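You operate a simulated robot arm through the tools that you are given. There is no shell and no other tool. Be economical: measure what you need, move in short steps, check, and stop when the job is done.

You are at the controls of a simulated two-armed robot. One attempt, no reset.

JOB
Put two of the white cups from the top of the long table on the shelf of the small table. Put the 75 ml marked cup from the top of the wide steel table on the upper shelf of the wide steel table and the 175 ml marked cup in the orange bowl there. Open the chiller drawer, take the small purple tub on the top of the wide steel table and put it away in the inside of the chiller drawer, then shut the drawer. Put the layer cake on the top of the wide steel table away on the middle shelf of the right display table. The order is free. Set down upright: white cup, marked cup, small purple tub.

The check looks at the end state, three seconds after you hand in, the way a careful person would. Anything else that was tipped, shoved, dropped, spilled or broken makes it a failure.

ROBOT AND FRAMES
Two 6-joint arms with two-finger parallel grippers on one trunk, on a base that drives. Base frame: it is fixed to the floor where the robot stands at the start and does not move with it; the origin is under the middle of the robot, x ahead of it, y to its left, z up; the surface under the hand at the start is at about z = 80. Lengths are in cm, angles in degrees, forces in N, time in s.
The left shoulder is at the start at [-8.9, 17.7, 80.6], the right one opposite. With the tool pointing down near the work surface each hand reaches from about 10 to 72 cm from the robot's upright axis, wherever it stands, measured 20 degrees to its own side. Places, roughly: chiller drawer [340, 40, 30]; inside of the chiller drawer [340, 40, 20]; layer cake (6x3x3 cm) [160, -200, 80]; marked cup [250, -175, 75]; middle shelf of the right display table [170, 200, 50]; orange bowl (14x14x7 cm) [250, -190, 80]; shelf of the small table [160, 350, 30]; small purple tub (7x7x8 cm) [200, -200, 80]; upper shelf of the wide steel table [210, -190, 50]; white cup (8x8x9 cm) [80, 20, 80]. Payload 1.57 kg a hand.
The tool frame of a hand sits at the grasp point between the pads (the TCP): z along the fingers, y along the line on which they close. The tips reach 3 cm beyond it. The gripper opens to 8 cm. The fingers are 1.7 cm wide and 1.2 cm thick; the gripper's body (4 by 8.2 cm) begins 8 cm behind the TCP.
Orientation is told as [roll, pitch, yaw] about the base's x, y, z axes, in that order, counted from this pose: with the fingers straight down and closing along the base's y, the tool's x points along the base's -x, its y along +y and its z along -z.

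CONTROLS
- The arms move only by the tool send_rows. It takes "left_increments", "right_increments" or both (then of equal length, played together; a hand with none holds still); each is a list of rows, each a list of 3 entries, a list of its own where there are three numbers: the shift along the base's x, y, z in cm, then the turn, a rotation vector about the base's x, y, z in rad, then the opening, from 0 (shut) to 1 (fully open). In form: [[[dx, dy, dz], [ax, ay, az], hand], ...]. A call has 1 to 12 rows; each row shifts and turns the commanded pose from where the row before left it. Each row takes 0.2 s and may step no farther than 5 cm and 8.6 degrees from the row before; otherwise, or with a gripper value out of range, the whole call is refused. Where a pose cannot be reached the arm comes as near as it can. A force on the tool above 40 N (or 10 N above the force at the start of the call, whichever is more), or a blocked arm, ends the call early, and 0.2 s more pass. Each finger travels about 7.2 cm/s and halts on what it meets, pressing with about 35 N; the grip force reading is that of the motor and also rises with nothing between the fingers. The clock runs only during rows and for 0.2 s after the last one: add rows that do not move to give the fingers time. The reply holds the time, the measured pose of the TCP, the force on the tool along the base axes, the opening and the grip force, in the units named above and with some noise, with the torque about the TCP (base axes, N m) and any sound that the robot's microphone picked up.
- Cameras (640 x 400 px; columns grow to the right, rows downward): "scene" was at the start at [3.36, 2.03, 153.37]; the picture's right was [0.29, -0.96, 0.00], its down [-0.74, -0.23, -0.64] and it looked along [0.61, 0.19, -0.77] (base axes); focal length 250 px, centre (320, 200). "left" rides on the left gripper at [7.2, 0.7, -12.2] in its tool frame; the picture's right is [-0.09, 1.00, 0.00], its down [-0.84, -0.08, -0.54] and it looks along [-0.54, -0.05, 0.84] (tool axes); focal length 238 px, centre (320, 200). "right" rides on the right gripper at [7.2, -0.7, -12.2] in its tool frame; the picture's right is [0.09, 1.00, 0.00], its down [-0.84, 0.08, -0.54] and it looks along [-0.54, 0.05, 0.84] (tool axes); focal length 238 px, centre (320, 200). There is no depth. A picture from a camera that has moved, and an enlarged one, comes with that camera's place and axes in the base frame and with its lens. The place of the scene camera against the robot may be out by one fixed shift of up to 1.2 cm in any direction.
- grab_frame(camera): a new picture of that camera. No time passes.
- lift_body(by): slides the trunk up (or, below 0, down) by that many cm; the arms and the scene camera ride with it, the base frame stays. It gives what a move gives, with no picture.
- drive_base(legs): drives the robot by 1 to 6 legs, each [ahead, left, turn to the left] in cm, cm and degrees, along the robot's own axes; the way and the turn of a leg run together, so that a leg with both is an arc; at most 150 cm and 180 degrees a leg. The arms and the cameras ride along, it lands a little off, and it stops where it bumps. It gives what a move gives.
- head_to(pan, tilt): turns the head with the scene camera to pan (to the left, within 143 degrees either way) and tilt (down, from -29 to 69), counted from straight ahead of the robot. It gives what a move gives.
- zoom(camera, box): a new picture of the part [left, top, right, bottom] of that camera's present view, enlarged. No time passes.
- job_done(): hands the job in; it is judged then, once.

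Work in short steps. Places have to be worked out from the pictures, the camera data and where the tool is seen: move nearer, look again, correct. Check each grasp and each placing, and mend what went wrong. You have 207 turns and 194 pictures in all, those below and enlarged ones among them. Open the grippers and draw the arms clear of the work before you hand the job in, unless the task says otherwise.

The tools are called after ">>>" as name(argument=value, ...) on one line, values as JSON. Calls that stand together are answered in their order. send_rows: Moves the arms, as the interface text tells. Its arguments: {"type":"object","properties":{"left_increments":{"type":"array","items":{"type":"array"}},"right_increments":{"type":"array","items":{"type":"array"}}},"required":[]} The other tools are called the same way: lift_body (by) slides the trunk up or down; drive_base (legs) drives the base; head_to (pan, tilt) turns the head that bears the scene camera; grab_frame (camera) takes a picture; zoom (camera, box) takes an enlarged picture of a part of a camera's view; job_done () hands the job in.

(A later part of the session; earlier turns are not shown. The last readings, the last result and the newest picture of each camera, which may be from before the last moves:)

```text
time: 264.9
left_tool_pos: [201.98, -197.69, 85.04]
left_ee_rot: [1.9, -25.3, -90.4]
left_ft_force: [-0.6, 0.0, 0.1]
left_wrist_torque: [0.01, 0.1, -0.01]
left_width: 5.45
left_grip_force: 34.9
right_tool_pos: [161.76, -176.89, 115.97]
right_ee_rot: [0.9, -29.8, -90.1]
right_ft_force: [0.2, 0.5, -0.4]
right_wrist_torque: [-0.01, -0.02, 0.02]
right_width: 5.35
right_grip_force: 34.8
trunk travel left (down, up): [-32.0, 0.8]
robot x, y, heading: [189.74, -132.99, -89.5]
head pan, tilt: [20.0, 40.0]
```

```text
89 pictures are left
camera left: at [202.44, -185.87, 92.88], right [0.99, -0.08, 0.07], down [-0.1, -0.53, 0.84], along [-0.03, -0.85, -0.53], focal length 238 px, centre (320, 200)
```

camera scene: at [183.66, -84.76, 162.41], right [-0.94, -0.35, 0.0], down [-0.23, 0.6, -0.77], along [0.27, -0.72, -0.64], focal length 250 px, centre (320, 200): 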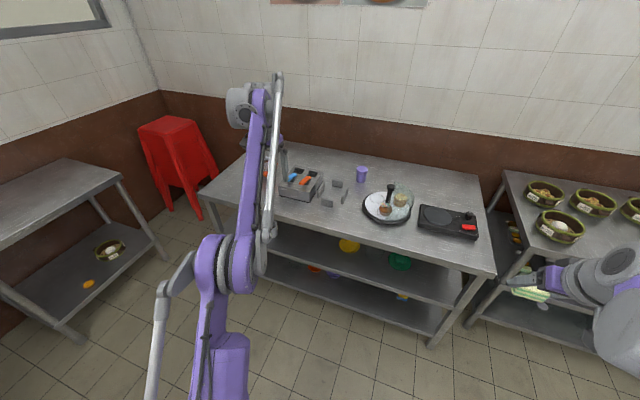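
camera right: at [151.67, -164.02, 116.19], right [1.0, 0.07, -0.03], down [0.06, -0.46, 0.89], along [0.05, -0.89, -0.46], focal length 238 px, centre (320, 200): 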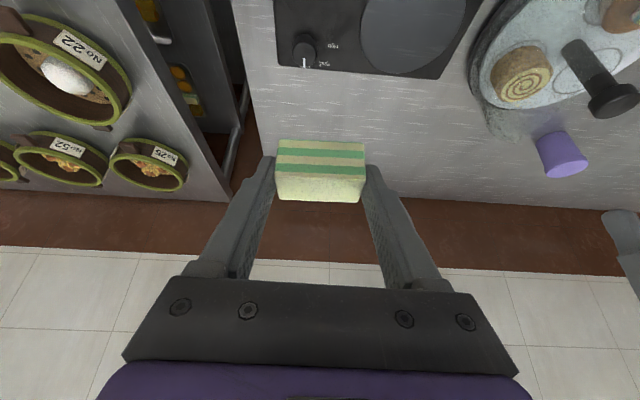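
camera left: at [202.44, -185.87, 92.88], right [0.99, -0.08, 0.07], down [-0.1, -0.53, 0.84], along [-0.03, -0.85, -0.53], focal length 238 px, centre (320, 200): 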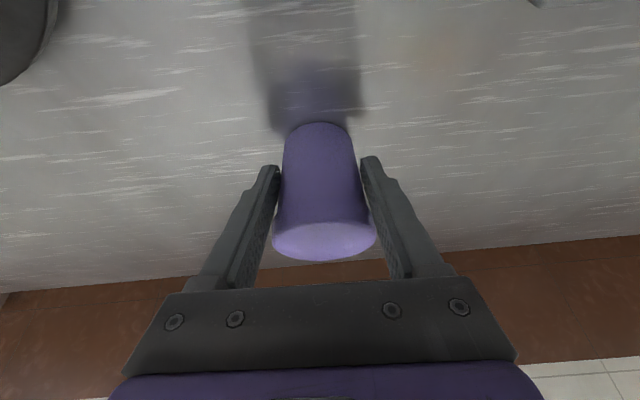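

Gripped. I lift up and inward (staying within reach), then back off.

>>> send_rows(left_increments=[[[0, 0, 2], [0, 0, 0], 0.6], [[0, 0, 3.5], [0, 0, 0], 0.6], [[0, 1, 4], [0, 0, 0], 0.6], [[0, 3, 3.5], [0, 0, 0], 0.6], [[0, 3, 3.5], [0, 0, 0], 0.6], [[0, 3, 3], [0, 0, 0], 0.6], [[1, 4, 2], [0, 0, 0], 0.6], [[1, 4, 0], [0, 0, 0], 0.6], [[1, 4, 0], [0, 0, 0], 0.6]])

>>> drive_base(legs=[[-50, 0, 0]])

>>> grab_frame(camera="left")

>>> grab_frame(camera="scene")

```text
time: 266.9
left_tool_pos: [204.97, -175.54, 106.48]
left_ee_rot: [1.9, -25.2, -90.4]
left_ft_force: [0.0, 0.3, -0.9]
left_wrist_torque: [0.03, -0.01, 0.01]
left_width: 5.44
left_grip_force: 35.1
right_tool_pos: [161.76, -176.84, 116.05]
right_ee_rot: [0.8, -29.8, -90.1]
right_ft_force: [-0.6, 0.2, -0.9]
right_wrist_torque: [-0.01, -0.03, -0.02]
right_width: 5.37
right_grip_force: 35.2
trunk travel left (down, up): [-32.0, 0.8]
robot x, y, heading: [189.76, -132.78, -89.4]
head pan, tilt: [20.0, 40.0]
```

```text
time: 269.9
left_tool_pos: [204.51, -126.06, 106.58]
left_ee_rot: [1.8, -25.2, -90.5]
left_ft_force: [0.5, 0.4, -1.4]
left_wrist_torque: [0.01, 0.02, 0.05]
left_width: 5.42
left_grip_force: 35.2
right_tool_pos: [161.35, -127.14, 116.06]
right_ee_rot: [0.9, -29.8, -90.4]
right_ft_force: [-0.2, 0.6, -0.7]
right_wrist_torque: [0.0, 0.02, -0.02]
right_width: 5.35
right_grip_force: 35.2
trunk travel left (down, up): [-32.0, 0.8]
robot x, y, heading: [189.28, -83.13, -89.6]
head pan, tilt: [20.0, 40.0]
```

```text
88 pictures are left
camera left: at [204.95, -114.3, 114.35], right [0.99, -0.08, 0.07], down [-0.1, -0.53, 0.84], along [-0.03, -0.85, -0.53], focal length 238 px, centre (320, 200)
```

left: 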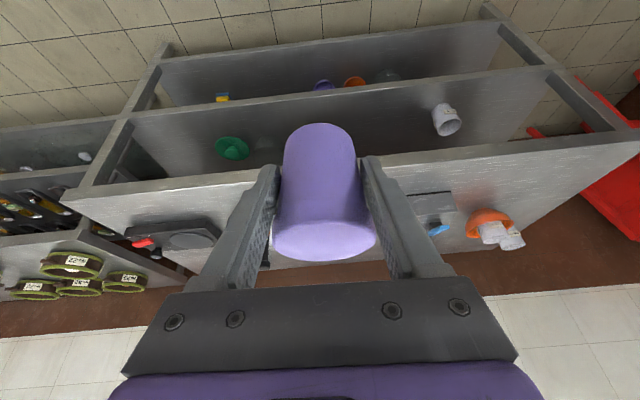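

```text
87 pictures are left
camera scene: at [192.39, -87.06, 162.42], right [-0.94, -0.35, 0.0], down [-0.22, 0.6, -0.77], along [0.27, -0.72, -0.64], focal length 250 px, centre (320, 200)
```

scene: 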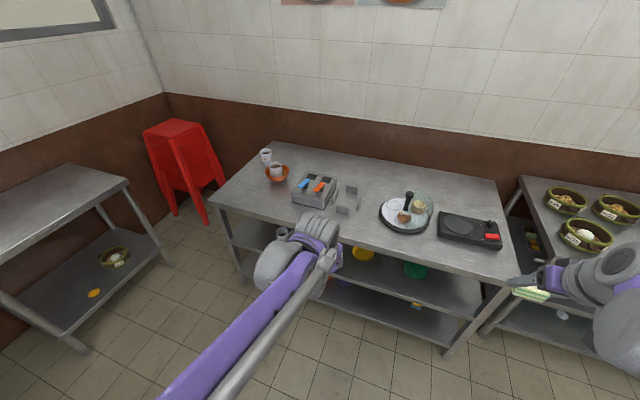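

Both are held. Next the cake: drive up the aisle to the right display table, facing it.

>>> drive_base(legs=[[0, 68, 0], [0, 0, -90], [0, -140, 0], [0, -138, 0]])

>>> head_to(pan=0, tilt=45)

>>> grab_frame(camera="scene")

```text
time: 304.1
left_tool_pos: [211.95, 184.62, 106.56]
left_ee_rot: [1.8, -25.2, 177.6]
left_ft_force: [0.4, -0.1, -1.7]
left_wrist_torque: [0.01, -0.03, 0.01]
left_width: 5.42
left_grip_force: 35.0
right_tool_pos: [212.18, 227.73, 115.98]
right_ee_rot: [0.9, -29.8, 177.9]
right_ft_force: [-0.1, -0.1, -0.4]
right_wrist_torque: [0.0, 0.02, -0.02]
right_width: 5.34
right_grip_force: 34.9
trunk travel left (down, up): [-32.0, 0.8]
robot x, y, heading: [255.17, 198.53, 178.3]
head pan, tilt: [20.0, 40.0]
```

```text
time: 304.9
left_tool_pos: [212.01, 184.61, 106.56]
left_ee_rot: [1.9, -25.2, 177.6]
left_ft_force: [0.2, 0.0, -1.2]
left_wrist_torque: [-0.03, 0.0, -0.03]
left_width: 5.38
left_grip_force: 35.0
right_tool_pos: [212.2, 227.86, 115.92]
right_ee_rot: [0.8, -29.8, 177.8]
right_ft_force: [0.0, 0.2, -1.0]
right_wrist_torque: [-0.03, -0.01, 0.03]
right_width: 5.35
right_grip_force: 35.3
trunk travel left (down, up): [-32.0, 0.8]
robot x, y, heading: [255.28, 198.59, 178.5]
head pan, tilt: [0.0, 45.0]
```

```text
86 pictures are left
camera scene: at [251.52, 198.23, 161.69], right [0.03, 1.0, 0.0], down [0.71, -0.02, -0.71], along [-0.71, 0.02, -0.71], focal length 250 px, centre (320, 200)
```

scene: 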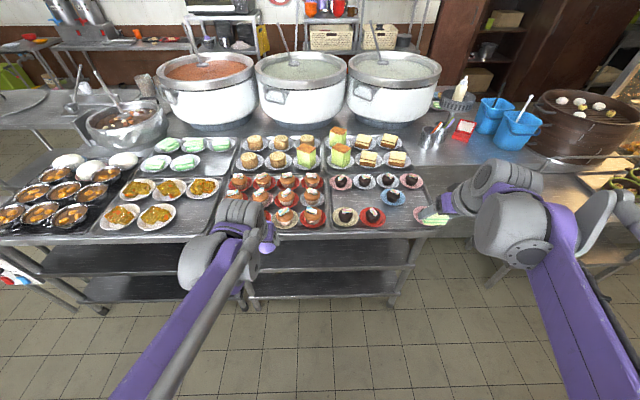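

The shelf spans y≈165–242, front edge x≈191. I close in 9 cm, lower the trunk, and look.

>>> drive_base(legs=[[9, 0, 1.5]])

>>> lift_body(by=-25)

>>> send_rows(right_increments=[[[0, -3, -3], [0, 0, 0], 0.64], [[0, -3, -3], [0, 0, 0], 0.64], [[0, -3, -3], [0, 0, 0], 0.64], [[0, -2, -4], [0, 0, 0], 0.64], [[0, 0, -4], [0, 0, 0], 0.64], [[0, 0, -4], [0, 0, 0], 0.64], [[0, 0, -4], [0, 0, 0], 0.64], [[0, 0, -4], [0, 0, 0], 0.64], [[0, 0, 0], [0, 0, 0], 0.64]])

>>> grab_frame(camera="right")

>>> grab_frame(camera="scene")

```text
time: 306.1
left_tool_pos: [203.16, 183.7, 106.54]
left_ee_rot: [1.8, -25.1, 178.8]
left_ft_force: [0.3, 0.4, -1.8]
left_wrist_torque: [0.01, -0.05, -0.03]
left_width: 5.35
left_grip_force: 34.8
right_tool_pos: [202.42, 227.01, 116.02]
right_ee_rot: [0.9, -29.7, 179.2]
right_ft_force: [-0.1, 0.3, -0.4]
right_wrist_torque: [-0.01, -0.01, 0.0]
right_width: 5.34
right_grip_force: 34.8
trunk travel left (down, up): [-32.0, 0.8]
robot x, y, heading: [246.15, 198.41, 179.8]
head pan, tilt: [0.0, 45.0]
```

```text
time: 308.6
left_tool_pos: [203.15, 183.77, 81.38]
left_ee_rot: [2.0, -25.2, 178.9]
left_ft_force: [-0.2, 0.4, -1.6]
left_wrist_torque: [0.0, -0.04, 0.02]
left_width: 5.35
left_grip_force: 35.1
right_tool_pos: [202.5, 226.98, 90.87]
right_ee_rot: [0.9, -29.7, 179.2]
right_ft_force: [0.8, 0.0, -0.8]
right_wrist_torque: [-0.01, -0.04, -0.01]
right_width: 5.34
right_grip_force: 34.9
trunk travel left (down, up): [-7.0, 25.8]
robot x, y, heading: [246.13, 198.53, 179.8]
head pan, tilt: [0.0, 45.0]
```

```text
time: 310.6
left_tool_pos: [203.09, 183.66, 81.53]
left_ee_rot: [1.9, -25.2, 178.9]
left_ft_force: [0.9, 0.1, -1.5]
left_wrist_torque: [-0.03, -0.04, 0.02]
left_width: 5.38
left_grip_force: 34.8
right_tool_pos: [202.43, 215.92, 61.82]
right_ee_rot: [0.9, -29.8, 179.2]
right_ft_force: [-0.2, 0.1, -0.1]
right_wrist_torque: [-0.01, -0.01, 0.02]
right_width: 5.34
right_grip_force: 34.9
trunk travel left (down, up): [-7.0, 25.8]
robot x, y, heading: [245.87, 198.54, 179.8]
head pan, tilt: [0.0, 45.0]
```

```text
85 pictures are left
camera right: at [214.72, 216.39, 68.75], right [0.07, -1.0, -0.03], down [-0.46, -0.06, 0.89], along [-0.89, -0.05, -0.46], focal length 238 px, centre (320, 200)
```

right: 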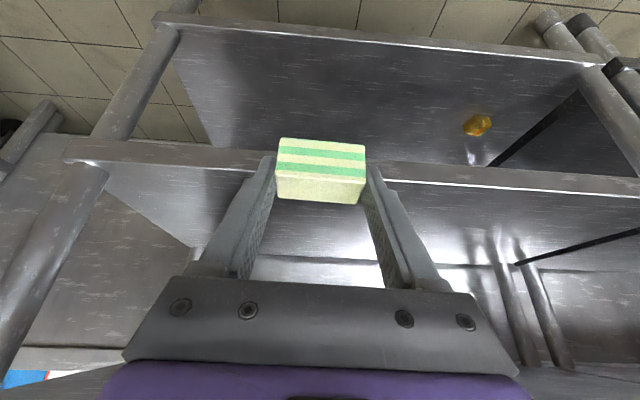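

```text
84 pictures are left
camera scene: at [239.01, 198.29, 135.63], right [0.0, 1.0, 0.0], down [0.71, 0.0, -0.71], along [-0.71, 0.0, -0.71], focal length 250 px, centre (320, 200)
```

scene: 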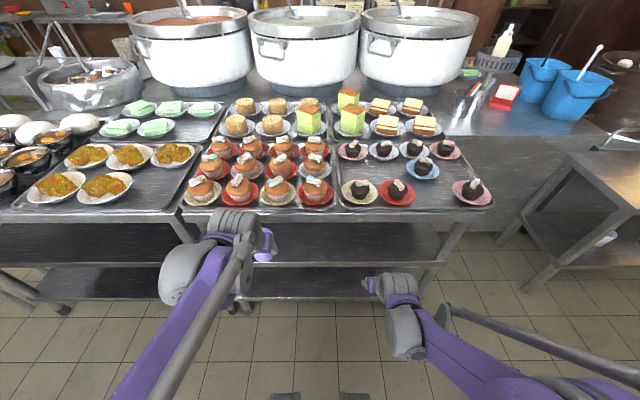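

Shelf surface ≈z 52.5 and clear. I move the cake in 18 cm, then lower.

>>> send_rows(right_increments=[[[-3.5, 0, 0], [0, 0, 0], 0.64], [[-3.5, 0, 0], [0, 0, 0], 0.64], [[-3.5, 0, 0], [0, 0, 0], 0.64], [[-3.5, 0, 0], [0, 0, 0], 0.64], [[-3.5, 0, 0], [0, 0, 0], 0.64], [[0, 0, -1.5], [0, 0, 0], 0.64], [[0, 0, -1.5], [0, 0, 0], 0.64], [[0, 0, 0], [0, 0, 0], 0.64]])

>>> grab_frame(camera="right")

>>> grab_frame(camera="scene")

```text
time: 311.9
left_tool_pos: [203.08, 183.62, 81.47]
left_ee_rot: [1.8, -25.1, 179.0]
left_ft_force: [0.1, -0.1, -2.4]
left_wrist_torque: [-0.01, -0.05, 0.02]
left_width: 5.37
left_grip_force: 34.9
right_tool_pos: [185.63, 215.82, 61.86]
right_ee_rot: [1.0, -29.3, 179.0]
right_ft_force: [14.2, -1.6, -0.8]
right_wrist_torque: [0.12, 2.05, -0.05]
right_width: 5.35
right_grip_force: 34.9
trunk travel left (down, up): [-7.0, 25.8]
robot x, y, heading: [246.09, 198.57, 180.1]
head pan, tilt: [0.0, 45.0]
stopped in row 6 (right hand): the force on the tool passed its limit at 87 N (the readings are from after the stop); the commanded pose is now the measured one
```

```text
83 pictures are left
camera right: at [197.91, 216.57, 68.89], right [0.07, -1.0, -0.03], down [-0.46, -0.06, 0.88], along [-0.88, -0.05, -0.47], focal length 238 px, centre (320, 200)
```

right: 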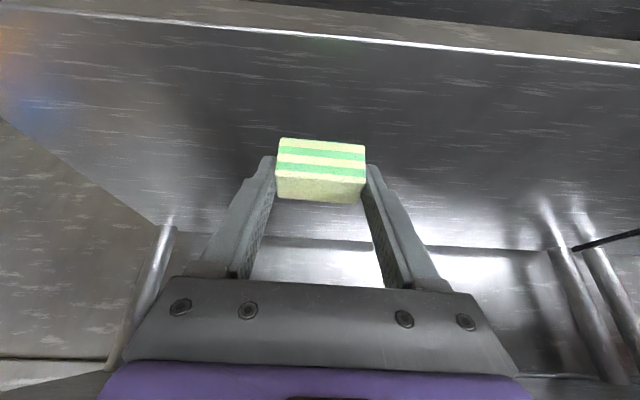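

```text
82 pictures are left
camera scene: at [239.0, 198.3, 135.63], right [0.0, 1.0, 0.0], down [0.71, 0.0, -0.71], along [-0.71, 0.0, -0.71], focal length 250 px, centre (320, 200)
```

scene: 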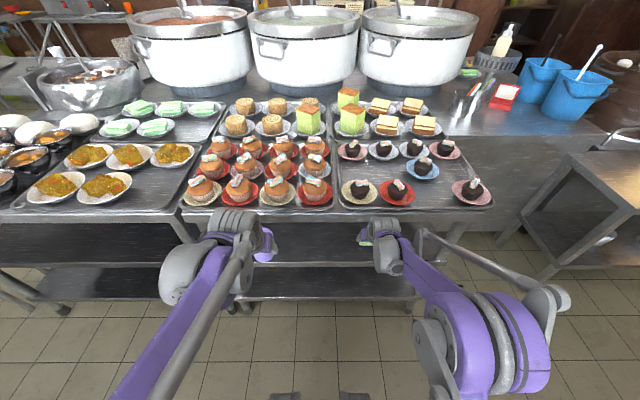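

The wrist touched the table-top edge; nothing moved. I back 2 cm, lower first (which gives clearance), then ease in again.

>>> send_rows(right_increments=[[[2, 0, 0], [0, 0, 0], 0.64], [[0, 0, -2], [0, 0, 0], 0.64], [[0, 0, -2], [0, 0, 0], 0.64], [[0, 0, -0.8], [0, 0, 0], 0.64], [[-0.7, 0, 0], [0, 0, 0], 0.64], [[-0.7, 0, 0], [0, 0, 0], 0.64], [[0, 0, 0], [0, 0, 0], 0.64]])

>>> grab_frame(camera="right")

```text
time: 313.5
left_tool_pos: [203.12, 183.85, 81.45]
left_ee_rot: [1.9, -25.1, 178.9]
left_ft_force: [0.3, 0.1, -1.9]
left_wrist_torque: [-0.01, -0.04, 0.05]
left_width: 5.4
left_grip_force: 35.3
right_tool_pos: [186.2, 216.12, 56.96]
right_ee_rot: [0.9, -29.4, 179.2]
right_ft_force: [-0.4, -0.2, 0.3]
right_wrist_torque: [-0.04, -0.06, -0.02]
right_width: 5.33
right_grip_force: 34.9
trunk travel left (down, up): [-7.0, 25.8]
robot x, y, heading: [246.28, 198.8, 180.0]
head pan, tilt: [0.0, 45.0]
```

```text
81 pictures are left
camera right: at [198.48, 216.68, 64.09], right [0.07, -1.0, -0.03], down [-0.46, -0.06, 0.88], along [-0.88, -0.05, -0.47], focal length 238 px, centre (320, 200)
```

right: 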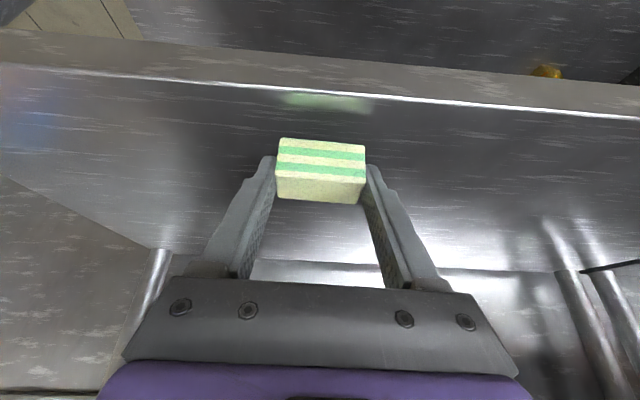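

About 1 cm to the shelf. I ease in 0.8 and lower in small steps.

>>> send_rows(right_increments=[[[-0.8, 0, -0.3], [0, 0, 0], 0.64], [[0, 0, -0.4], [0, 0, 0], 0.64], [[0, 0, 0], [0, 0, 0], 0.64]])

```text
time: 314.3
left_tool_pos: [203.15, 183.8, 81.55]
left_ee_rot: [1.9, -25.2, 179.0]
left_ft_force: [-0.3, -0.2, -1.7]
left_wrist_torque: [0.04, -0.02, 0.0]
left_width: 5.38
left_grip_force: 35.2
right_tool_pos: [185.33, 215.97, 56.36]
right_ee_rot: [0.9, -29.4, 179.3]
right_ft_force: [0.9, 0.3, 0.6]
right_wrist_torque: [-0.01, 0.01, -0.02]
right_width: 5.36
right_grip_force: 34.5
trunk travel left (down, up): [-7.0, 25.8]
robot x, y, heading: [246.1, 198.71, 179.4]
head pan, tilt: [0.0, 45.0]
```

>>> send_rows(right_increments=[[[0, 0, -0.3], [0, 0, 0], 0.64], [[0, 0, -0.3], [0, 0, 0], 0.64]])

```text
time: 314.9
left_tool_pos: [203.27, 183.74, 81.47]
left_ee_rot: [1.8, -25.2, 178.8]
left_ft_force: [-0.4, -0.3, -1.3]
left_wrist_torque: [-0.01, 0.0, 0.01]
left_width: 5.36
left_grip_force: 34.6
right_tool_pos: [185.36, 216.0, 55.56]
right_ee_rot: [1.0, -29.4, 179.2]
right_ft_force: [-0.2, 0.0, -0.6]
right_wrist_torque: [-0.01, -0.02, 0.01]
right_width: 5.35
right_grip_force: 34.7
trunk travel left (down, up): [-7.0, 25.8]
robot x, y, heading: [245.75, 198.51, 179.7]
head pan, tilt: [0.0, 45.0]
```

>>> send_rows(right_increments=[[[0, 0, -0.3], [0, 0, 0], 0.64], [[0, 0, -0.3], [0, 0, 0], 0.64]])

>>> grab_frame(camera="right")

```text
time: 315.5
left_tool_pos: [203.3, 183.71, 81.63]
left_ee_rot: [1.9, -25.3, 178.9]
left_ft_force: [0.8, 0.3, -2.4]
left_wrist_torque: [0.0, 0.0, 0.0]
left_width: 5.39
left_grip_force: 34.5
right_tool_pos: [185.44, 215.91, 55.41]
right_ee_rot: [0.7, -29.7, 179.2]
right_ft_force: [-0.3, 1.4, 29.8]
right_wrist_torque: [0.42, 0.31, 0.0]
right_width: 5.37
right_grip_force: 35.0
trunk travel left (down, up): [-7.0, 25.8]
robot x, y, heading: [246.37, 198.35, 179.6]
head pan, tilt: [0.0, 45.0]
```

```text
80 pictures are left
camera right: at [197.68, 216.58, 62.45], right [0.07, -1.0, -0.03], down [-0.46, -0.06, 0.89], along [-0.89, -0.05, -0.46], focal length 238 px, centre (320, 200)
```

right: 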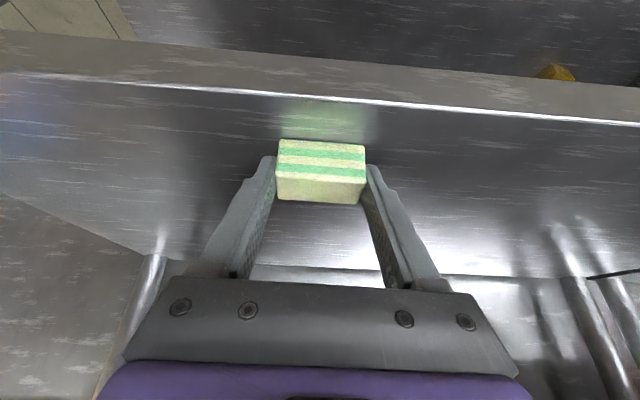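

On the shelf. Open, then withdraw.

>>> send_rows(right_increments=[[[0, 0, 0.3], [0, 0, 0], 0.75], [[0, 0, 0], [0, 0, 0], 0.95], [[0, 0, 0], [0, 0, 0], 1], [[1, 0, 0.5], [0, 0, 0], 1], [[3, 0, 1], [0, 0, 0], 1], [[4, 0, 1], [0, 0, 0], 1], [[4.5, 0, 1], [0, 0, 0], 1], [[4.5, 0, 1], [0, 0, 0], 1]])

>>> grab_frame(camera="right")

```text
time: 317.3
left_tool_pos: [203.12, 183.77, 81.53]
left_ee_rot: [1.9, -25.3, 178.8]
left_ft_force: [0.2, -0.1, -2.0]
left_wrist_torque: [-0.05, -0.03, 0.0]
left_width: 5.38
left_grip_force: 34.8
right_tool_pos: [202.51, 215.63, 60.04]
right_ee_rot: [0.8, -29.4, 179.2]
right_ft_force: [0.1, 0.5, -0.2]
right_wrist_torque: [-0.02, 0.02, 0.03]
right_width: 8.0
right_grip_force: 0.1
trunk travel left (down, up): [-7.0, 25.8]
robot x, y, heading: [246.37, 198.74, 179.8]
head pan, tilt: [0.0, 45.0]
```

```text
79 pictures are left
camera right: at [214.78, 216.21, 67.0], right [0.07, -1.0, -0.03], down [-0.46, -0.06, 0.88], along [-0.88, -0.05, -0.47], focal length 238 px, centre (320, 200)
```

right: 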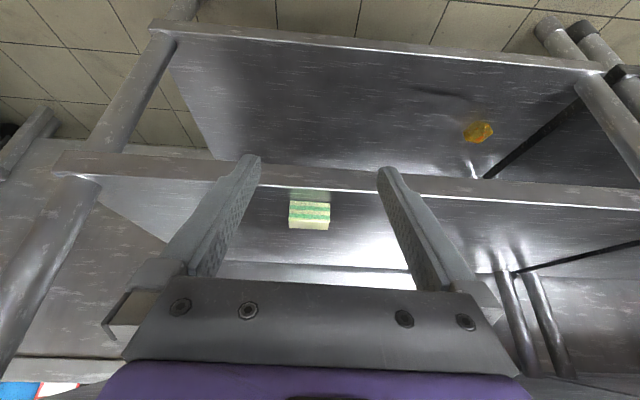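

Cake is placed. I raise the trunk, back off, turn around and go to the chiller.

>>> lift_body(by=22)

>>> drive_base(legs=[[-10, 0, 0], [0, 0, 180], [0, -100, 0], [0, -56, 0]])

>>> grab_frame(camera="scene")

```text
time: 319.6
left_tool_pos: [203.16, 183.73, 103.47]
left_ee_rot: [1.8, -25.2, 178.9]
left_ft_force: [-0.5, 0.0, -1.6]
left_wrist_torque: [0.01, -0.01, -0.01]
left_width: 5.39
left_grip_force: 35.2
right_tool_pos: [202.32, 215.9, 81.87]
right_ee_rot: [0.9, -29.4, 179.3]
right_ft_force: [0.0, -0.1, -0.1]
right_wrist_torque: [-0.03, 0.01, 0.04]
right_width: 7.98
right_grip_force: 0.1
trunk travel left (down, up): [-29.0, 3.8]
robot x, y, heading: [246.43, 198.86, 179.9]
head pan, tilt: [0.0, 45.0]
```

```text
time: 341.6
left_tool_pos: [293.41, 57.77, 103.45]
left_ee_rot: [2.0, -25.2, -2.3]
left_ft_force: [-0.3, 0.2, -1.0]
left_wrist_torque: [0.0, 0.05, 0.02]
left_width: 5.35
left_grip_force: 34.7
right_tool_pos: [293.37, 25.5, 81.71]
right_ee_rot: [0.9, -29.5, -1.9]
right_ft_force: [-0.5, 0.5, 0.7]
right_wrist_torque: [-0.01, 0.02, 0.0]
right_width: 8.0
right_grip_force: 0.1
trunk travel left (down, up): [-29.0, 3.8]
robot x, y, heading: [249.85, 43.87, -1.3]
head pan, tilt: [0.0, 45.0]
```

```text
78 pictures are left
camera scene: at [254.05, 43.56, 158.51], right [-0.02, -1.0, 0.0], down [-0.71, 0.02, -0.71], along [0.71, -0.02, -0.71], focal length 250 px, centre (320, 200)
```

scene: 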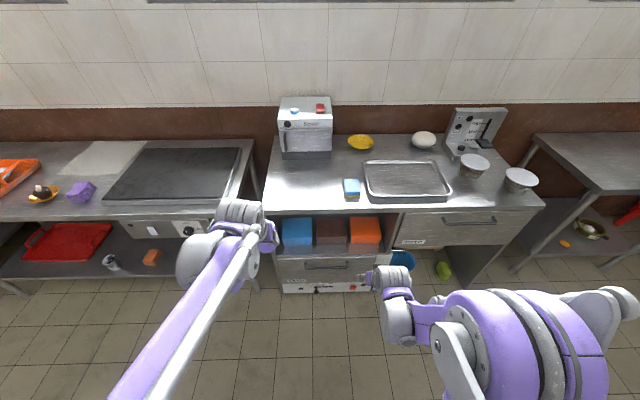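

>>> zoom(camera="scene", box=[256, 200, 416, 300])

>>> grab_frame(camera="right")

```text
4.00 times, centred on (336, 250) of scene
camera zoom: at [254.05, 43.56, 158.51], right [-0.02, -1.0, 0.0], down [-0.71, 0.02, -0.71], along [0.71, -0.02, -0.71], focal length 1000 px, centre (256, 0)
```

zoom: 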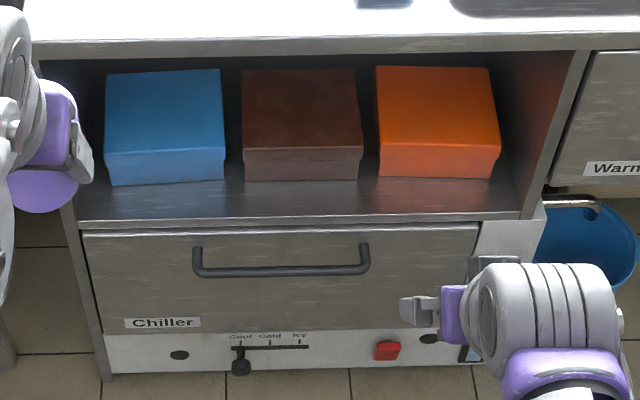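

```text
76 pictures are left
camera right: at [281.17, 25.02, 89.0], right [-0.05, 1.0, -0.03], down [0.46, 0.05, 0.88], along [0.88, 0.03, -0.47], focal length 238 px, centre (320, 200)
```

right: 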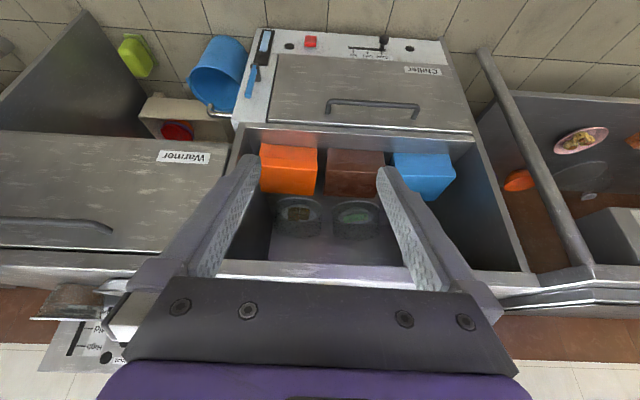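

The chiller drawer handle is a wide bar at ≈(321.4, 38.5, 41), standing ~4 cm off the front. I'll hook it with the closed right fingers. Position first: drive, lower trunk, turn the right hand nearly straight down.

>>> drive_base(legs=[[14, 7, 1.3]])

>>> lift_body(by=-26)

>>> send_rows(right_increments=[[[0, 0, 1], [0, 0.113, 0], 0.6], [[0, 0, 1], [0, 0.113, 0], 0.3], [[0, 0, 1], [0, 0.113, 0], 0], [[0, 0, 0], [0, 0, 0], 0], [[0, 0, 0], [0, 0, 0], 0]], left_increments=[[[-2, 1, 3], [0, 0, 0], 0.6], [[-2, 1, 3], [0, 0, 0], 0.6], [[-2, 1, 3], [0, 0, 0], 0.6], [[0, 0, 3], [0, 0, 0], 0.6], [[0, 0, 0], [0, 0, 0], 0.6]])

>>> head_to(pan=-5, tilt=45)

>>> grab_frame(camera="scene")

>>> grab_frame(camera="right")

```text
time: 343.0
left_tool_pos: [307.39, 65.62, 103.37]
left_ee_rot: [1.9, -25.2, -1.1]
left_ft_force: [0.9, 0.1, -2.4]
left_wrist_torque: [-0.01, 0.01, -0.01]
left_width: 5.36
left_grip_force: 35.5
right_tool_pos: [308.25, 33.39, 81.81]
right_ee_rot: [0.8, -29.4, -0.9]
right_ft_force: [0.5, -0.2, -0.9]
right_wrist_torque: [0.02, 0.02, 0.02]
right_width: 7.99
right_grip_force: 0.0
trunk travel left (down, up): [-29.0, 3.8]
robot x, y, heading: [264.72, 51.0, -0.3]
head pan, tilt: [0.0, 45.0]
```

```text
time: 345.7
left_tool_pos: [307.46, 65.77, 77.41]
left_ee_rot: [1.8, -25.2, -1.2]
left_ft_force: [-0.2, -1.4, -2.1]
left_wrist_torque: [-0.01, 0.02, 0.0]
left_width: 5.35
left_grip_force: 35.0
right_tool_pos: [308.15, 33.42, 56.0]
right_ee_rot: [0.8, -29.3, -0.9]
right_ft_force: [0.1, 0.2, 0.5]
right_wrist_torque: [-0.01, -0.02, 0.02]
right_width: 8.04
right_grip_force: 0.1
trunk travel left (down, up): [-3.0, 29.8]
robot x, y, heading: [264.19, 50.86, -0.3]
head pan, tilt: [0.0, 45.0]
```

```text
time: 346.9
left_tool_pos: [301.4, 68.77, 89.5]
left_ee_rot: [1.9, -25.3, -1.0]
left_ft_force: [0.1, 0.0, -1.7]
left_wrist_torque: [-0.01, 0.04, -0.02]
left_width: 5.32
left_grip_force: 34.9
right_tool_pos: [308.19, 33.49, 58.84]
right_ee_rot: [0.5, -9.9, -0.7]
right_ft_force: [-0.1, -0.1, 0.5]
right_wrist_torque: [-0.01, 0.01, -0.01]
right_width: 0.0
right_grip_force: 21.9
trunk travel left (down, up): [-3.0, 29.8]
robot x, y, heading: [264.15, 50.68, -0.1]
head pan, tilt: [0.0, 45.0]
```

```text
time: 347.5
left_tool_pos: [301.38, 68.7, 89.47]
left_ee_rot: [1.9, -25.2, -1.1]
left_ft_force: [-0.1, 0.1, -1.5]
left_wrist_torque: [-0.02, 0.01, -0.04]
left_width: 5.36
left_grip_force: 34.8
right_tool_pos: [308.27, 33.62, 58.87]
right_ee_rot: [0.7, -9.9, -0.8]
right_ft_force: [-0.6, -0.2, 0.4]
right_wrist_torque: [0.03, 0.04, 0.0]
right_width: 0.0
right_grip_force: 21.0
trunk travel left (down, up): [-3.0, 29.8]
robot x, y, heading: [264.43, 51.2, -0.1]
head pan, tilt: [-5.0, 45.0]
```

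```text
75 pictures are left
camera scene: at [273.08, 49.91, 131.41], right [-0.09, -1.0, 0.0], down [-0.7, 0.06, -0.71], along [0.7, -0.06, -0.71], focal length 250 px, centre (320, 200)
```

scene: 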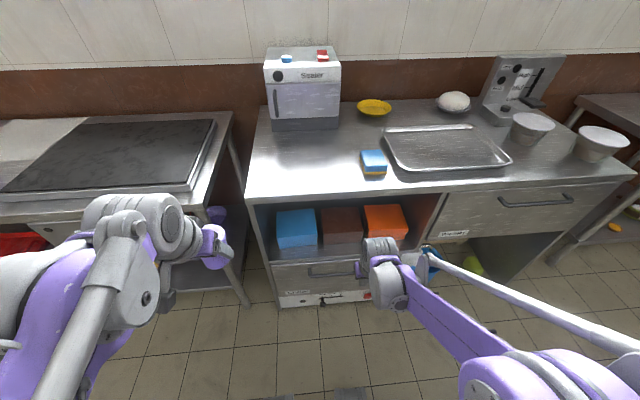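

```text
74 pictures are left
camera right: at [299.05, 32.78, 69.62], right [-0.08, 1.0, -0.01], down [0.73, 0.06, 0.68], along [0.68, 0.05, -0.73], focal length 238 px, centre (320, 200)
```

right: 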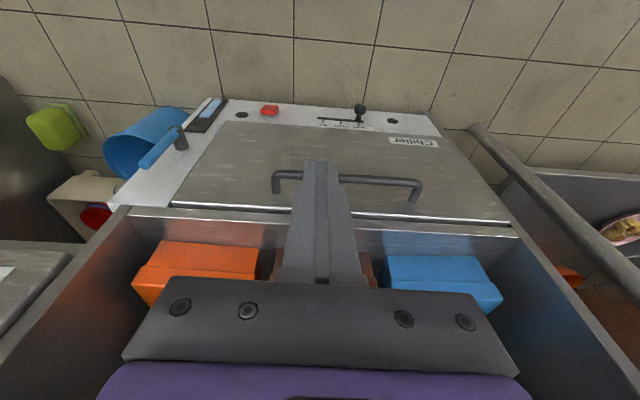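

Gap behind the bar is ≈2.9 cm (bar x 321.3, face x≈325). I move the closed fingers above the gap at (323.3, 38.5).

>>> send_rows(right_increments=[[[3, 1, -1.5], [0, 0, 0], 0], [[3, 1, -1.5], [0, 0, 0], 0], [[3, 1, -1.5], [0, 0, 0], 0], [[3, 1, -1.5], [0, 0, 0], 0], [[3, 0.9, -1.5], [0, 0, 0], 0], [[0, 0, -0.5], [0, 0, 0], 0], [[0, 0, 0], [0, 0, 0], 0]])

>>> grab_frame(camera="right")

>>> zoom(camera="scene", box=[256, 200, 416, 300])

```text
time: 349.1
left_tool_pos: [301.44, 68.78, 89.54]
left_ee_rot: [1.9, -25.2, -1.0]
left_ft_force: [-0.5, -0.3, -1.7]
left_wrist_torque: [-0.02, 0.04, 0.03]
left_width: 5.38
left_grip_force: 34.8
right_tool_pos: [323.15, 38.45, 51.05]
right_ee_rot: [0.6, -10.0, -0.8]
right_ft_force: [-0.2, 0.2, -0.2]
right_wrist_torque: [0.0, -0.01, -0.01]
right_width: 0.0
right_grip_force: 20.9
trunk travel left (down, up): [-3.0, 29.8]
robot x, y, heading: [264.2, 50.68, -0.2]
head pan, tilt: [-5.0, 45.0]
```

```text
73 pictures are left
camera right: at [314.06, 37.7, 61.81], right [-0.08, 1.0, -0.01], down [0.73, 0.06, 0.68], along [0.68, 0.05, -0.73], focal length 238 px, centre (320, 200)
```

right: 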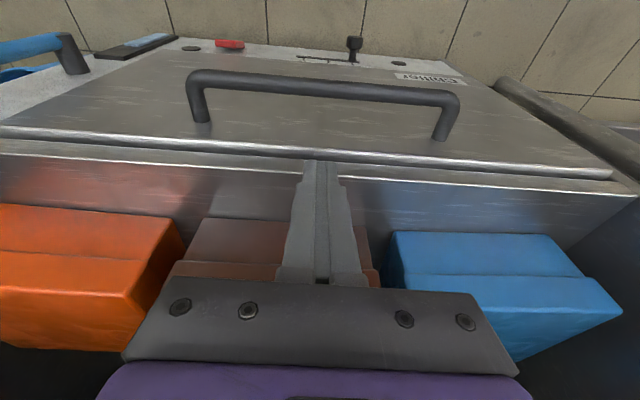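

```text
4.00 times, centred on (336, 250) of scene
camera zoom: at [273.08, 49.9, 131.41], right [-0.09, -1.0, 0.0], down [-0.7, 0.06, -0.71], along [0.7, -0.06, -0.71], focal length 1000 px, centre (256, 0)
```

zoom: 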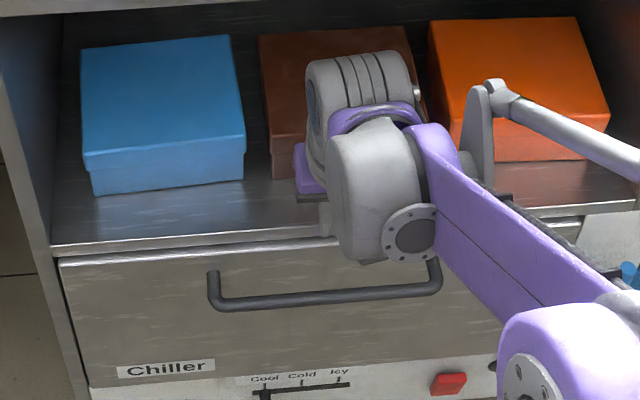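

Refined: bar at x≈320.5, z≈42; gap 321.2–324.4. I shift back 0.6 cm and lower the fingers behind the bar.

>>> send_rows(right_increments=[[[-0.6, 0, -1], [0, 0, 0], 0], [[0, 0, -3], [0, 0, 0], 0], [[0, 0, -3], [0, 0, 0], 0], [[0, 0, -2.5], [0, 0, 0], 0], [[0, 0, 0], [0, 0, 0], 0]])

>>> grab_frame(camera="right")

```text
time: 350.3
left_tool_pos: [301.28, 68.78, 89.39]
left_ee_rot: [1.9, -25.2, -1.1]
left_ft_force: [0.5, 0.0, -1.8]
left_wrist_torque: [0.03, 0.02, -0.01]
left_width: 5.37
left_grip_force: 35.0
right_tool_pos: [322.81, 38.16, 41.24]
right_ee_rot: [0.6, -10.0, -0.8]
right_ft_force: [1.3, -0.2, 0.2]
right_wrist_torque: [-0.02, 0.0, 0.05]
right_width: 0.0
right_grip_force: 21.5
trunk travel left (down, up): [-3.0, 29.8]
robot x, y, heading: [264.72, 50.87, -0.2]
head pan, tilt: [-5.0, 45.0]
```

```text
71 pictures are left
camera right: at [313.58, 37.47, 52.22], right [-0.08, 1.0, -0.01], down [0.73, 0.06, 0.68], along [0.68, 0.05, -0.73], focal length 238 px, centre (320, 200)
```

right: 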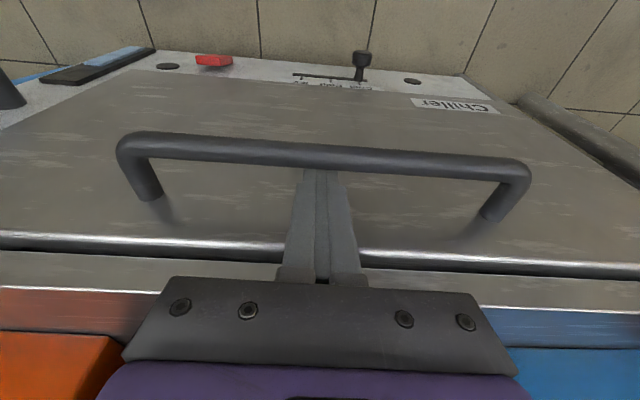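

Fingers are behind the bar. I lower 1.5 more and pull by driving back a little to test.

>>> send_rows(right_increments=[[[0, 0, -1.5], [0, 0, 0], 0], [[-0.5, 0, 0], [0, 0, 0], 0], [[0, 0, 0], [0, 0, 0], 0]])

>>> drive_base(legs=[[-6, 0, 0]])

>>> grab_frame(camera="right")

```text
time: 351.1
left_tool_pos: [301.44, 68.82, 89.38]
left_ee_rot: [1.9, -25.2, -1.2]
left_ft_force: [-0.3, -0.4, -1.6]
left_wrist_torque: [-0.02, 0.04, -0.01]
left_width: 5.36
left_grip_force: 35.3
right_tool_pos: [322.23, 38.28, 39.9]
right_ee_rot: [0.5, -10.1, -0.8]
right_ft_force: [4.7, 0.4, 1.5]
right_wrist_torque: [0.01, 0.06, 0.11]
right_width: 0.02
right_grip_force: 21.7
trunk travel left (down, up): [-3.0, 29.8]
robot x, y, heading: [264.52, 50.94, -0.4]
head pan, tilt: [-5.0, 45.0]
```

```text
time: 352.1
left_tool_pos: [295.41, 68.98, 89.4]
left_ee_rot: [1.9, -25.2, -1.1]
left_ft_force: [-0.2, -0.9, -1.5]
left_wrist_torque: [0.0, 0.01, -0.01]
left_width: 5.33
left_grip_force: 34.6
right_tool_pos: [316.34, 38.31, 39.79]
right_ee_rot: [0.6, -10.1, -0.7]
right_ft_force: [-0.5, 0.3, 0.3]
right_wrist_torque: [-0.02, 0.0, 0.0]
right_width: 0.0
right_grip_force: 21.4
trunk travel left (down, up): [-3.0, 29.8]
robot x, y, heading: [258.37, 50.73, 0.3]
head pan, tilt: [-5.0, 45.0]
```

```text
70 pictures are left
camera right: at [307.16, 37.54, 50.57], right [-0.08, 1.0, -0.01], down [0.73, 0.06, 0.68], along [0.68, 0.05, -0.73], focal length 238 px, centre (320, 200)
```

right: 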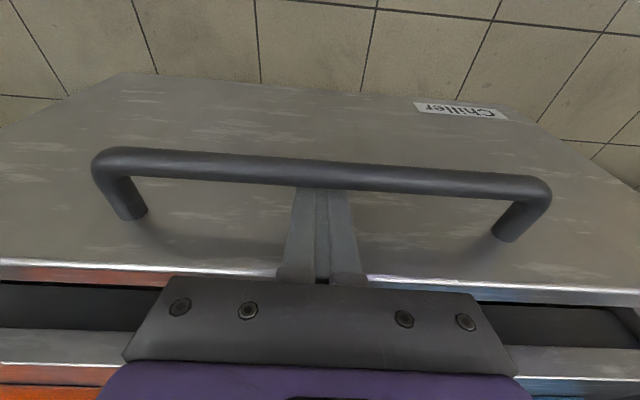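

The drawer follows. Pull another 20 cm.

>>> drive_base(legs=[[-20, 0, 0]])

>>> grab_frame(camera="right")

>>> grab_frame(camera="scene")

```text
time: 353.7
left_tool_pos: [274.93, 68.7, 89.51]
left_ee_rot: [2.1, -25.2, -1.3]
left_ft_force: [0.5, -0.9, -1.6]
left_wrist_torque: [-0.03, 0.02, 0.01]
left_width: 5.36
left_grip_force: 35.3
right_tool_pos: [295.64, 38.12, 39.74]
right_ee_rot: [0.7, -9.9, -0.9]
right_ft_force: [0.5, 0.8, 0.8]
right_wrist_torque: [0.03, -0.03, 0.01]
right_width: 0.02
right_grip_force: 21.2
trunk travel left (down, up): [-3.0, 29.8]
robot x, y, heading: [238.05, 51.06, -0.3]
head pan, tilt: [-5.0, 45.0]
```

```text
69 pictures are left
camera right: at [286.5, 37.45, 50.55], right [-0.08, 1.0, -0.01], down [0.73, 0.06, 0.68], along [0.68, 0.05, -0.73], focal length 238 px, centre (320, 200)
```

right: 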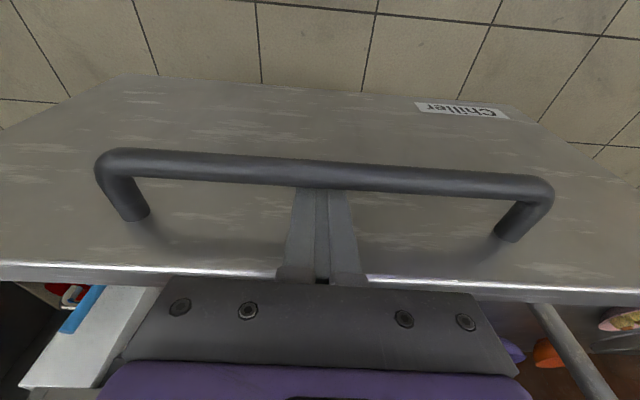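

```text
68 pictures are left
camera scene: at [246.51, 49.98, 131.41], right [-0.09, -1.0, 0.0], down [-0.7, 0.07, -0.71], along [0.7, -0.07, -0.71], focal length 250 px, centre (320, 200)
```

scene: 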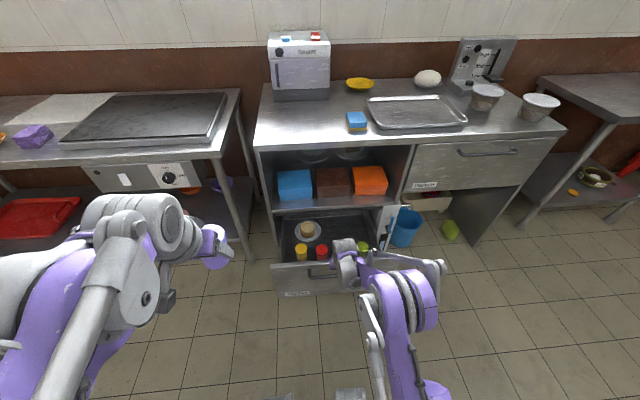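

Drawer is open; let me view the inside enlarged.

>>> zoom(camera="scene", box=[256, 200, 416, 300])

```text
4.00 times, centred on (336, 250) of scene
camera zoom: at [246.51, 49.98, 131.41], right [-0.09, -1.0, 0.0], down [-0.7, 0.07, -0.71], along [0.7, -0.07, -0.71], focal length 1000 px, centre (256, 0)
```

zoom: 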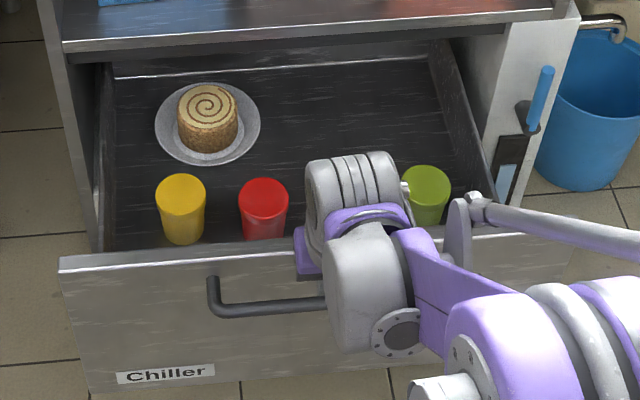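

Inside: a plate with roll cake at the back, yellow/red/green tubs at x≈316, with a gap at y≈32 between red and green. I lift the right hand off the handle and out of the way, then look again.

>>> send_rows(right_increments=[[[0.3, 0, 3.5], [0, 0, 0], 0], [[0, 0, 4], [0, 0, 0], 0], [[0, 0, 4], [0, 0, 0], 0], [[0, 0, 4], [0, 0, 0], 0], [[-3, -2, 3], [0, 0, 0], 0], [[-4, -2, 2], [0, 0, 0], 0], [[-4, -3, 0], [0, 0, 0], 0], [[-4, -3, 0], [0, 0, 0], 0]])

>>> head_to(pan=-5, tilt=48)

>>> zoom(camera="scene", box=[256, 160, 416, 260])

```text
time: 355.5
left_tool_pos: [274.92, 68.72, 89.44]
left_ee_rot: [2.0, -25.3, -1.4]
left_ft_force: [0.3, 0.4, -2.1]
left_wrist_torque: [-0.01, 0.03, 0.0]
left_width: 5.32
left_grip_force: 34.5
right_tool_pos: [280.65, 27.82, 60.3]
right_ee_rot: [0.6, -10.1, -0.8]
right_ft_force: [0.5, 0.3, -0.4]
right_wrist_torque: [0.02, 0.0, 0.01]
right_width: 0.0
right_grip_force: 21.1
trunk travel left (down, up): [-3.0, 29.8]
robot x, y, heading: [238.04, 50.71, -0.3]
head pan, tilt: [-5.0, 45.0]
```

```text
time: 356.2
left_tool_pos: [274.95, 68.89, 89.48]
left_ee_rot: [1.9, -25.2, -1.4]
left_ft_force: [0.0, -0.6, -1.4]
left_wrist_torque: [-0.01, 0.04, 0.03]
left_width: 5.36
left_grip_force: 34.9
right_tool_pos: [280.77, 27.86, 60.23]
right_ee_rot: [0.6, -10.0, -0.9]
right_ft_force: [-0.5, -0.1, 0.5]
right_wrist_torque: [0.02, -0.02, -0.01]
right_width: 0.0
right_grip_force: 21.4
trunk travel left (down, up): [-3.0, 29.8]
robot x, y, heading: [238.38, 50.81, -0.2]
head pan, tilt: [-5.0, 48.0]
```

```text
4.00 times, centred on (336, 210) of scene
camera zoom: at [246.31, 50.0, 130.99], right [-0.09, -1.0, 0.0], down [-0.74, 0.07, -0.67], along [0.67, -0.06, -0.74], focal length 1000 px, centre (256, 160)
```

zoom: 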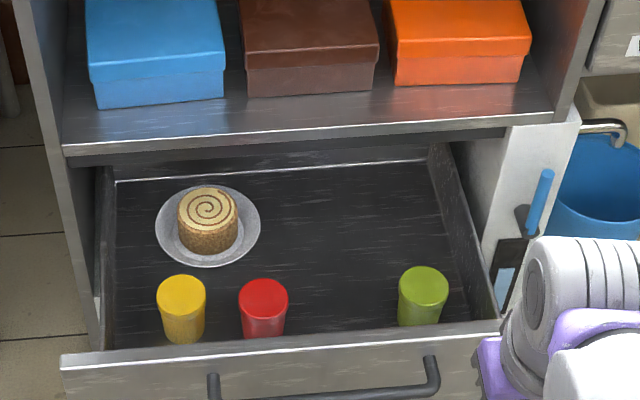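

Target spot is about (318,33) between red and green. I retract the right hand, shift the base right and ahead, and bring the left hand over.

>>> send_rows(right_increments=[[[-3, -2, 3], [0, 0, 0], 0], [[-3, -2, 3], [0, 0, 0], 0], [[-3, -2, 3], [0, 0, 0], 0], [[0, -2, 3], [0, 0, 0], 0]])

>>> drive_base(legs=[[0, -25, 0], [22, 0, 0]])

>>> lift_body(by=-3)

>>> grab_frame(camera="left")

>>> grab_frame(camera="scene")

```text
time: 357.2
left_tool_pos: [274.97, 68.76, 89.52]
left_ee_rot: [1.9, -25.2, -1.2]
left_ft_force: [0.1, 0.5, -0.8]
left_wrist_torque: [0.0, 0.06, 0.01]
left_width: 5.35
left_grip_force: 34.6
right_tool_pos: [271.9, 19.95, 72.21]
right_ee_rot: [0.6, -10.0, -0.9]
right_ft_force: [0.2, -0.8, -0.2]
right_wrist_torque: [0.01, -0.04, 0.02]
right_width: 0.0
right_grip_force: 21.3
trunk travel left (down, up): [-3.0, 29.8]
robot x, y, heading: [237.72, 50.91, -0.6]
head pan, tilt: [-5.0, 48.0]
```

```text
time: 361.2
left_tool_pos: [296.36, 44.48, 89.47]
left_ee_rot: [1.9, -25.1, -1.1]
left_ft_force: [0.3, -0.1, -1.4]
left_wrist_torque: [0.01, 0.07, 0.01]
left_width: 5.33
left_grip_force: 34.4
right_tool_pos: [293.65, -4.39, 72.38]
right_ee_rot: [0.6, -10.1, -0.7]
right_ft_force: [0.6, 0.0, -0.8]
right_wrist_torque: [0.0, 0.02, -0.03]
right_width: 0.01
right_grip_force: 21.0
trunk travel left (down, up): [-3.0, 29.8]
robot x, y, heading: [259.42, 26.65, -0.1]
head pan, tilt: [-5.0, 48.0]
```

```text
time: 361.9
left_tool_pos: [296.35, 44.35, 86.51]
left_ee_rot: [1.9, -25.2, -1.0]
left_ft_force: [-0.3, -0.5, -1.6]
left_wrist_torque: [0.0, 0.03, -0.01]
left_width: 5.37
left_grip_force: 35.0
right_tool_pos: [293.59, -4.59, 69.26]
right_ee_rot: [0.6, -10.1, -0.5]
right_ft_force: [-0.4, -0.2, 0.1]
right_wrist_torque: [0.01, -0.03, -0.01]
right_width: 0.0
right_grip_force: 21.3
trunk travel left (down, up): [0.0, 32.8]
robot x, y, heading: [259.64, 26.28, -0.2]
head pan, tilt: [-5.0, 48.0]
```

```text
65 pictures are left
camera left: at [284.74, 44.9, 94.29], right [0.09, 0.99, 0.07], down [0.53, -0.1, 0.84], along [0.85, -0.04, -0.53], focal length 238 px, centre (320, 200)
```

left: 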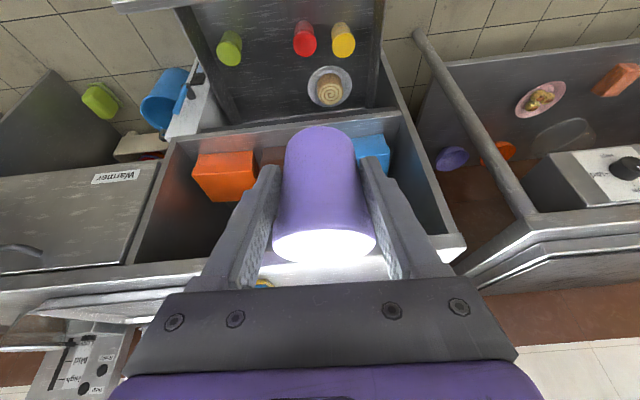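

```text
64 pictures are left
camera scene: at [268.31, 25.48, 128.63], right [-0.09, -1.0, 0.0], down [-0.74, 0.07, -0.67], along [0.67, -0.06, -0.74], focal length 250 px, centre (320, 200)
```

scene: 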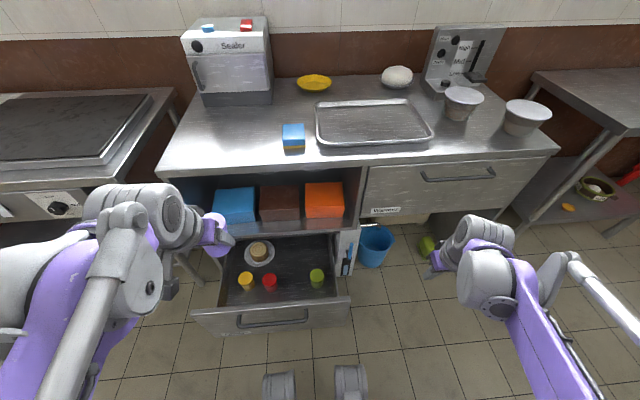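

Lids at z≈28, so the floor is z≈20; red (315.4,42.6), green (316,22.8). I bring the tub above (316.5,32.7).

>>> send_rows(left_increments=[[[3.35, -1.95, -2], [0, 0, 0], 0.6], [[3.35, -1.95, -2], [0, 0, 0], 0.6], [[3.35, -1.95, -2], [0, 0, 0], 0.6], [[3.35, -1.95, -2], [0, 0, 0], 0.6], [[3.35, -1.95, -2], [0, 0, 0], 0.6], [[3.35, -1.95, -2], [0, 0, 0], 0.6], [[0, 0, -4], [0, 0, 0], 0.6], [[0, 0, -4], [0, 0, 0], 0.6], [[0, 0, -4], [0, 0, 0], 0.6], [[0, 0, -4], [0, 0, 0], 0.6], [[0, 0, -4], [0, 0, 0], 0.6], [[0, 0, 0], [0, 0, 0], 0.6]])

>>> grab_frame(camera="left")

>>> grab_frame(camera="scene")

```text
time: 364.6
left_tool_pos: [316.47, 32.56, 54.25]
left_ee_rot: [1.9, -25.1, -1.0]
left_ft_force: [0.0, -0.1, -1.3]
left_wrist_torque: [0.0, 0.03, 0.01]
left_width: 5.32
left_grip_force: 35.5
right_tool_pos: [293.65, -4.41, 69.21]
right_ee_rot: [0.6, -10.0, -0.6]
right_ft_force: [-0.2, -1.1, -0.1]
right_wrist_torque: [-0.03, 0.0, 0.01]
right_width: 0.0
right_grip_force: 21.4
trunk travel left (down, up): [0.0, 32.8]
robot x, y, heading: [259.58, 26.66, -0.0]
head pan, tilt: [-5.0, 48.0]
```

```text
63 pictures are left
camera left: at [304.9, 33.15, 62.07], right [0.09, 0.99, 0.07], down [0.53, -0.1, 0.84], along [0.85, -0.04, -0.53], focal length 238 px, centre (320, 200)
```

left: 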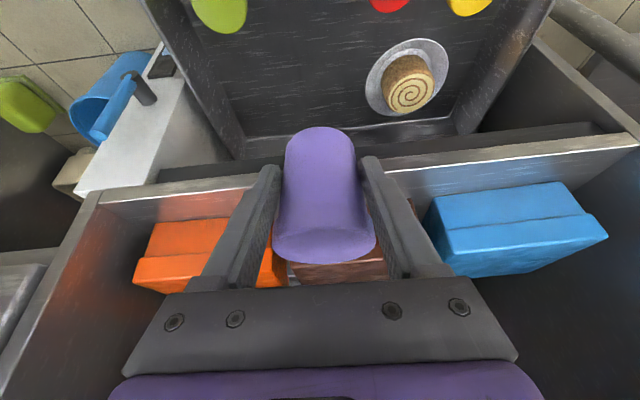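

```text
62 pictures are left
camera scene: at [268.31, 25.48, 128.64], right [-0.09, -1.0, 0.0], down [-0.74, 0.07, -0.67], along [0.67, -0.06, -0.74], focal length 250 px, centre (320, 200)
```

scene: 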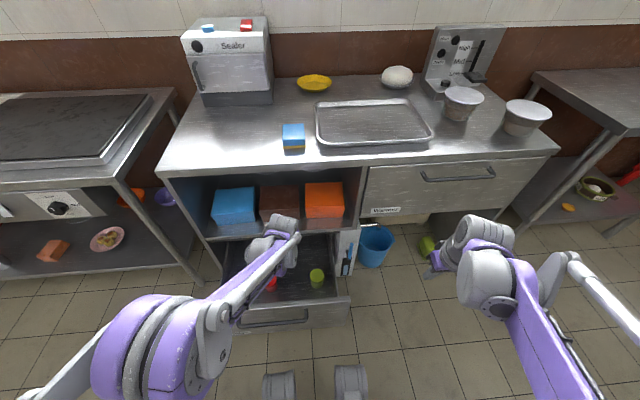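

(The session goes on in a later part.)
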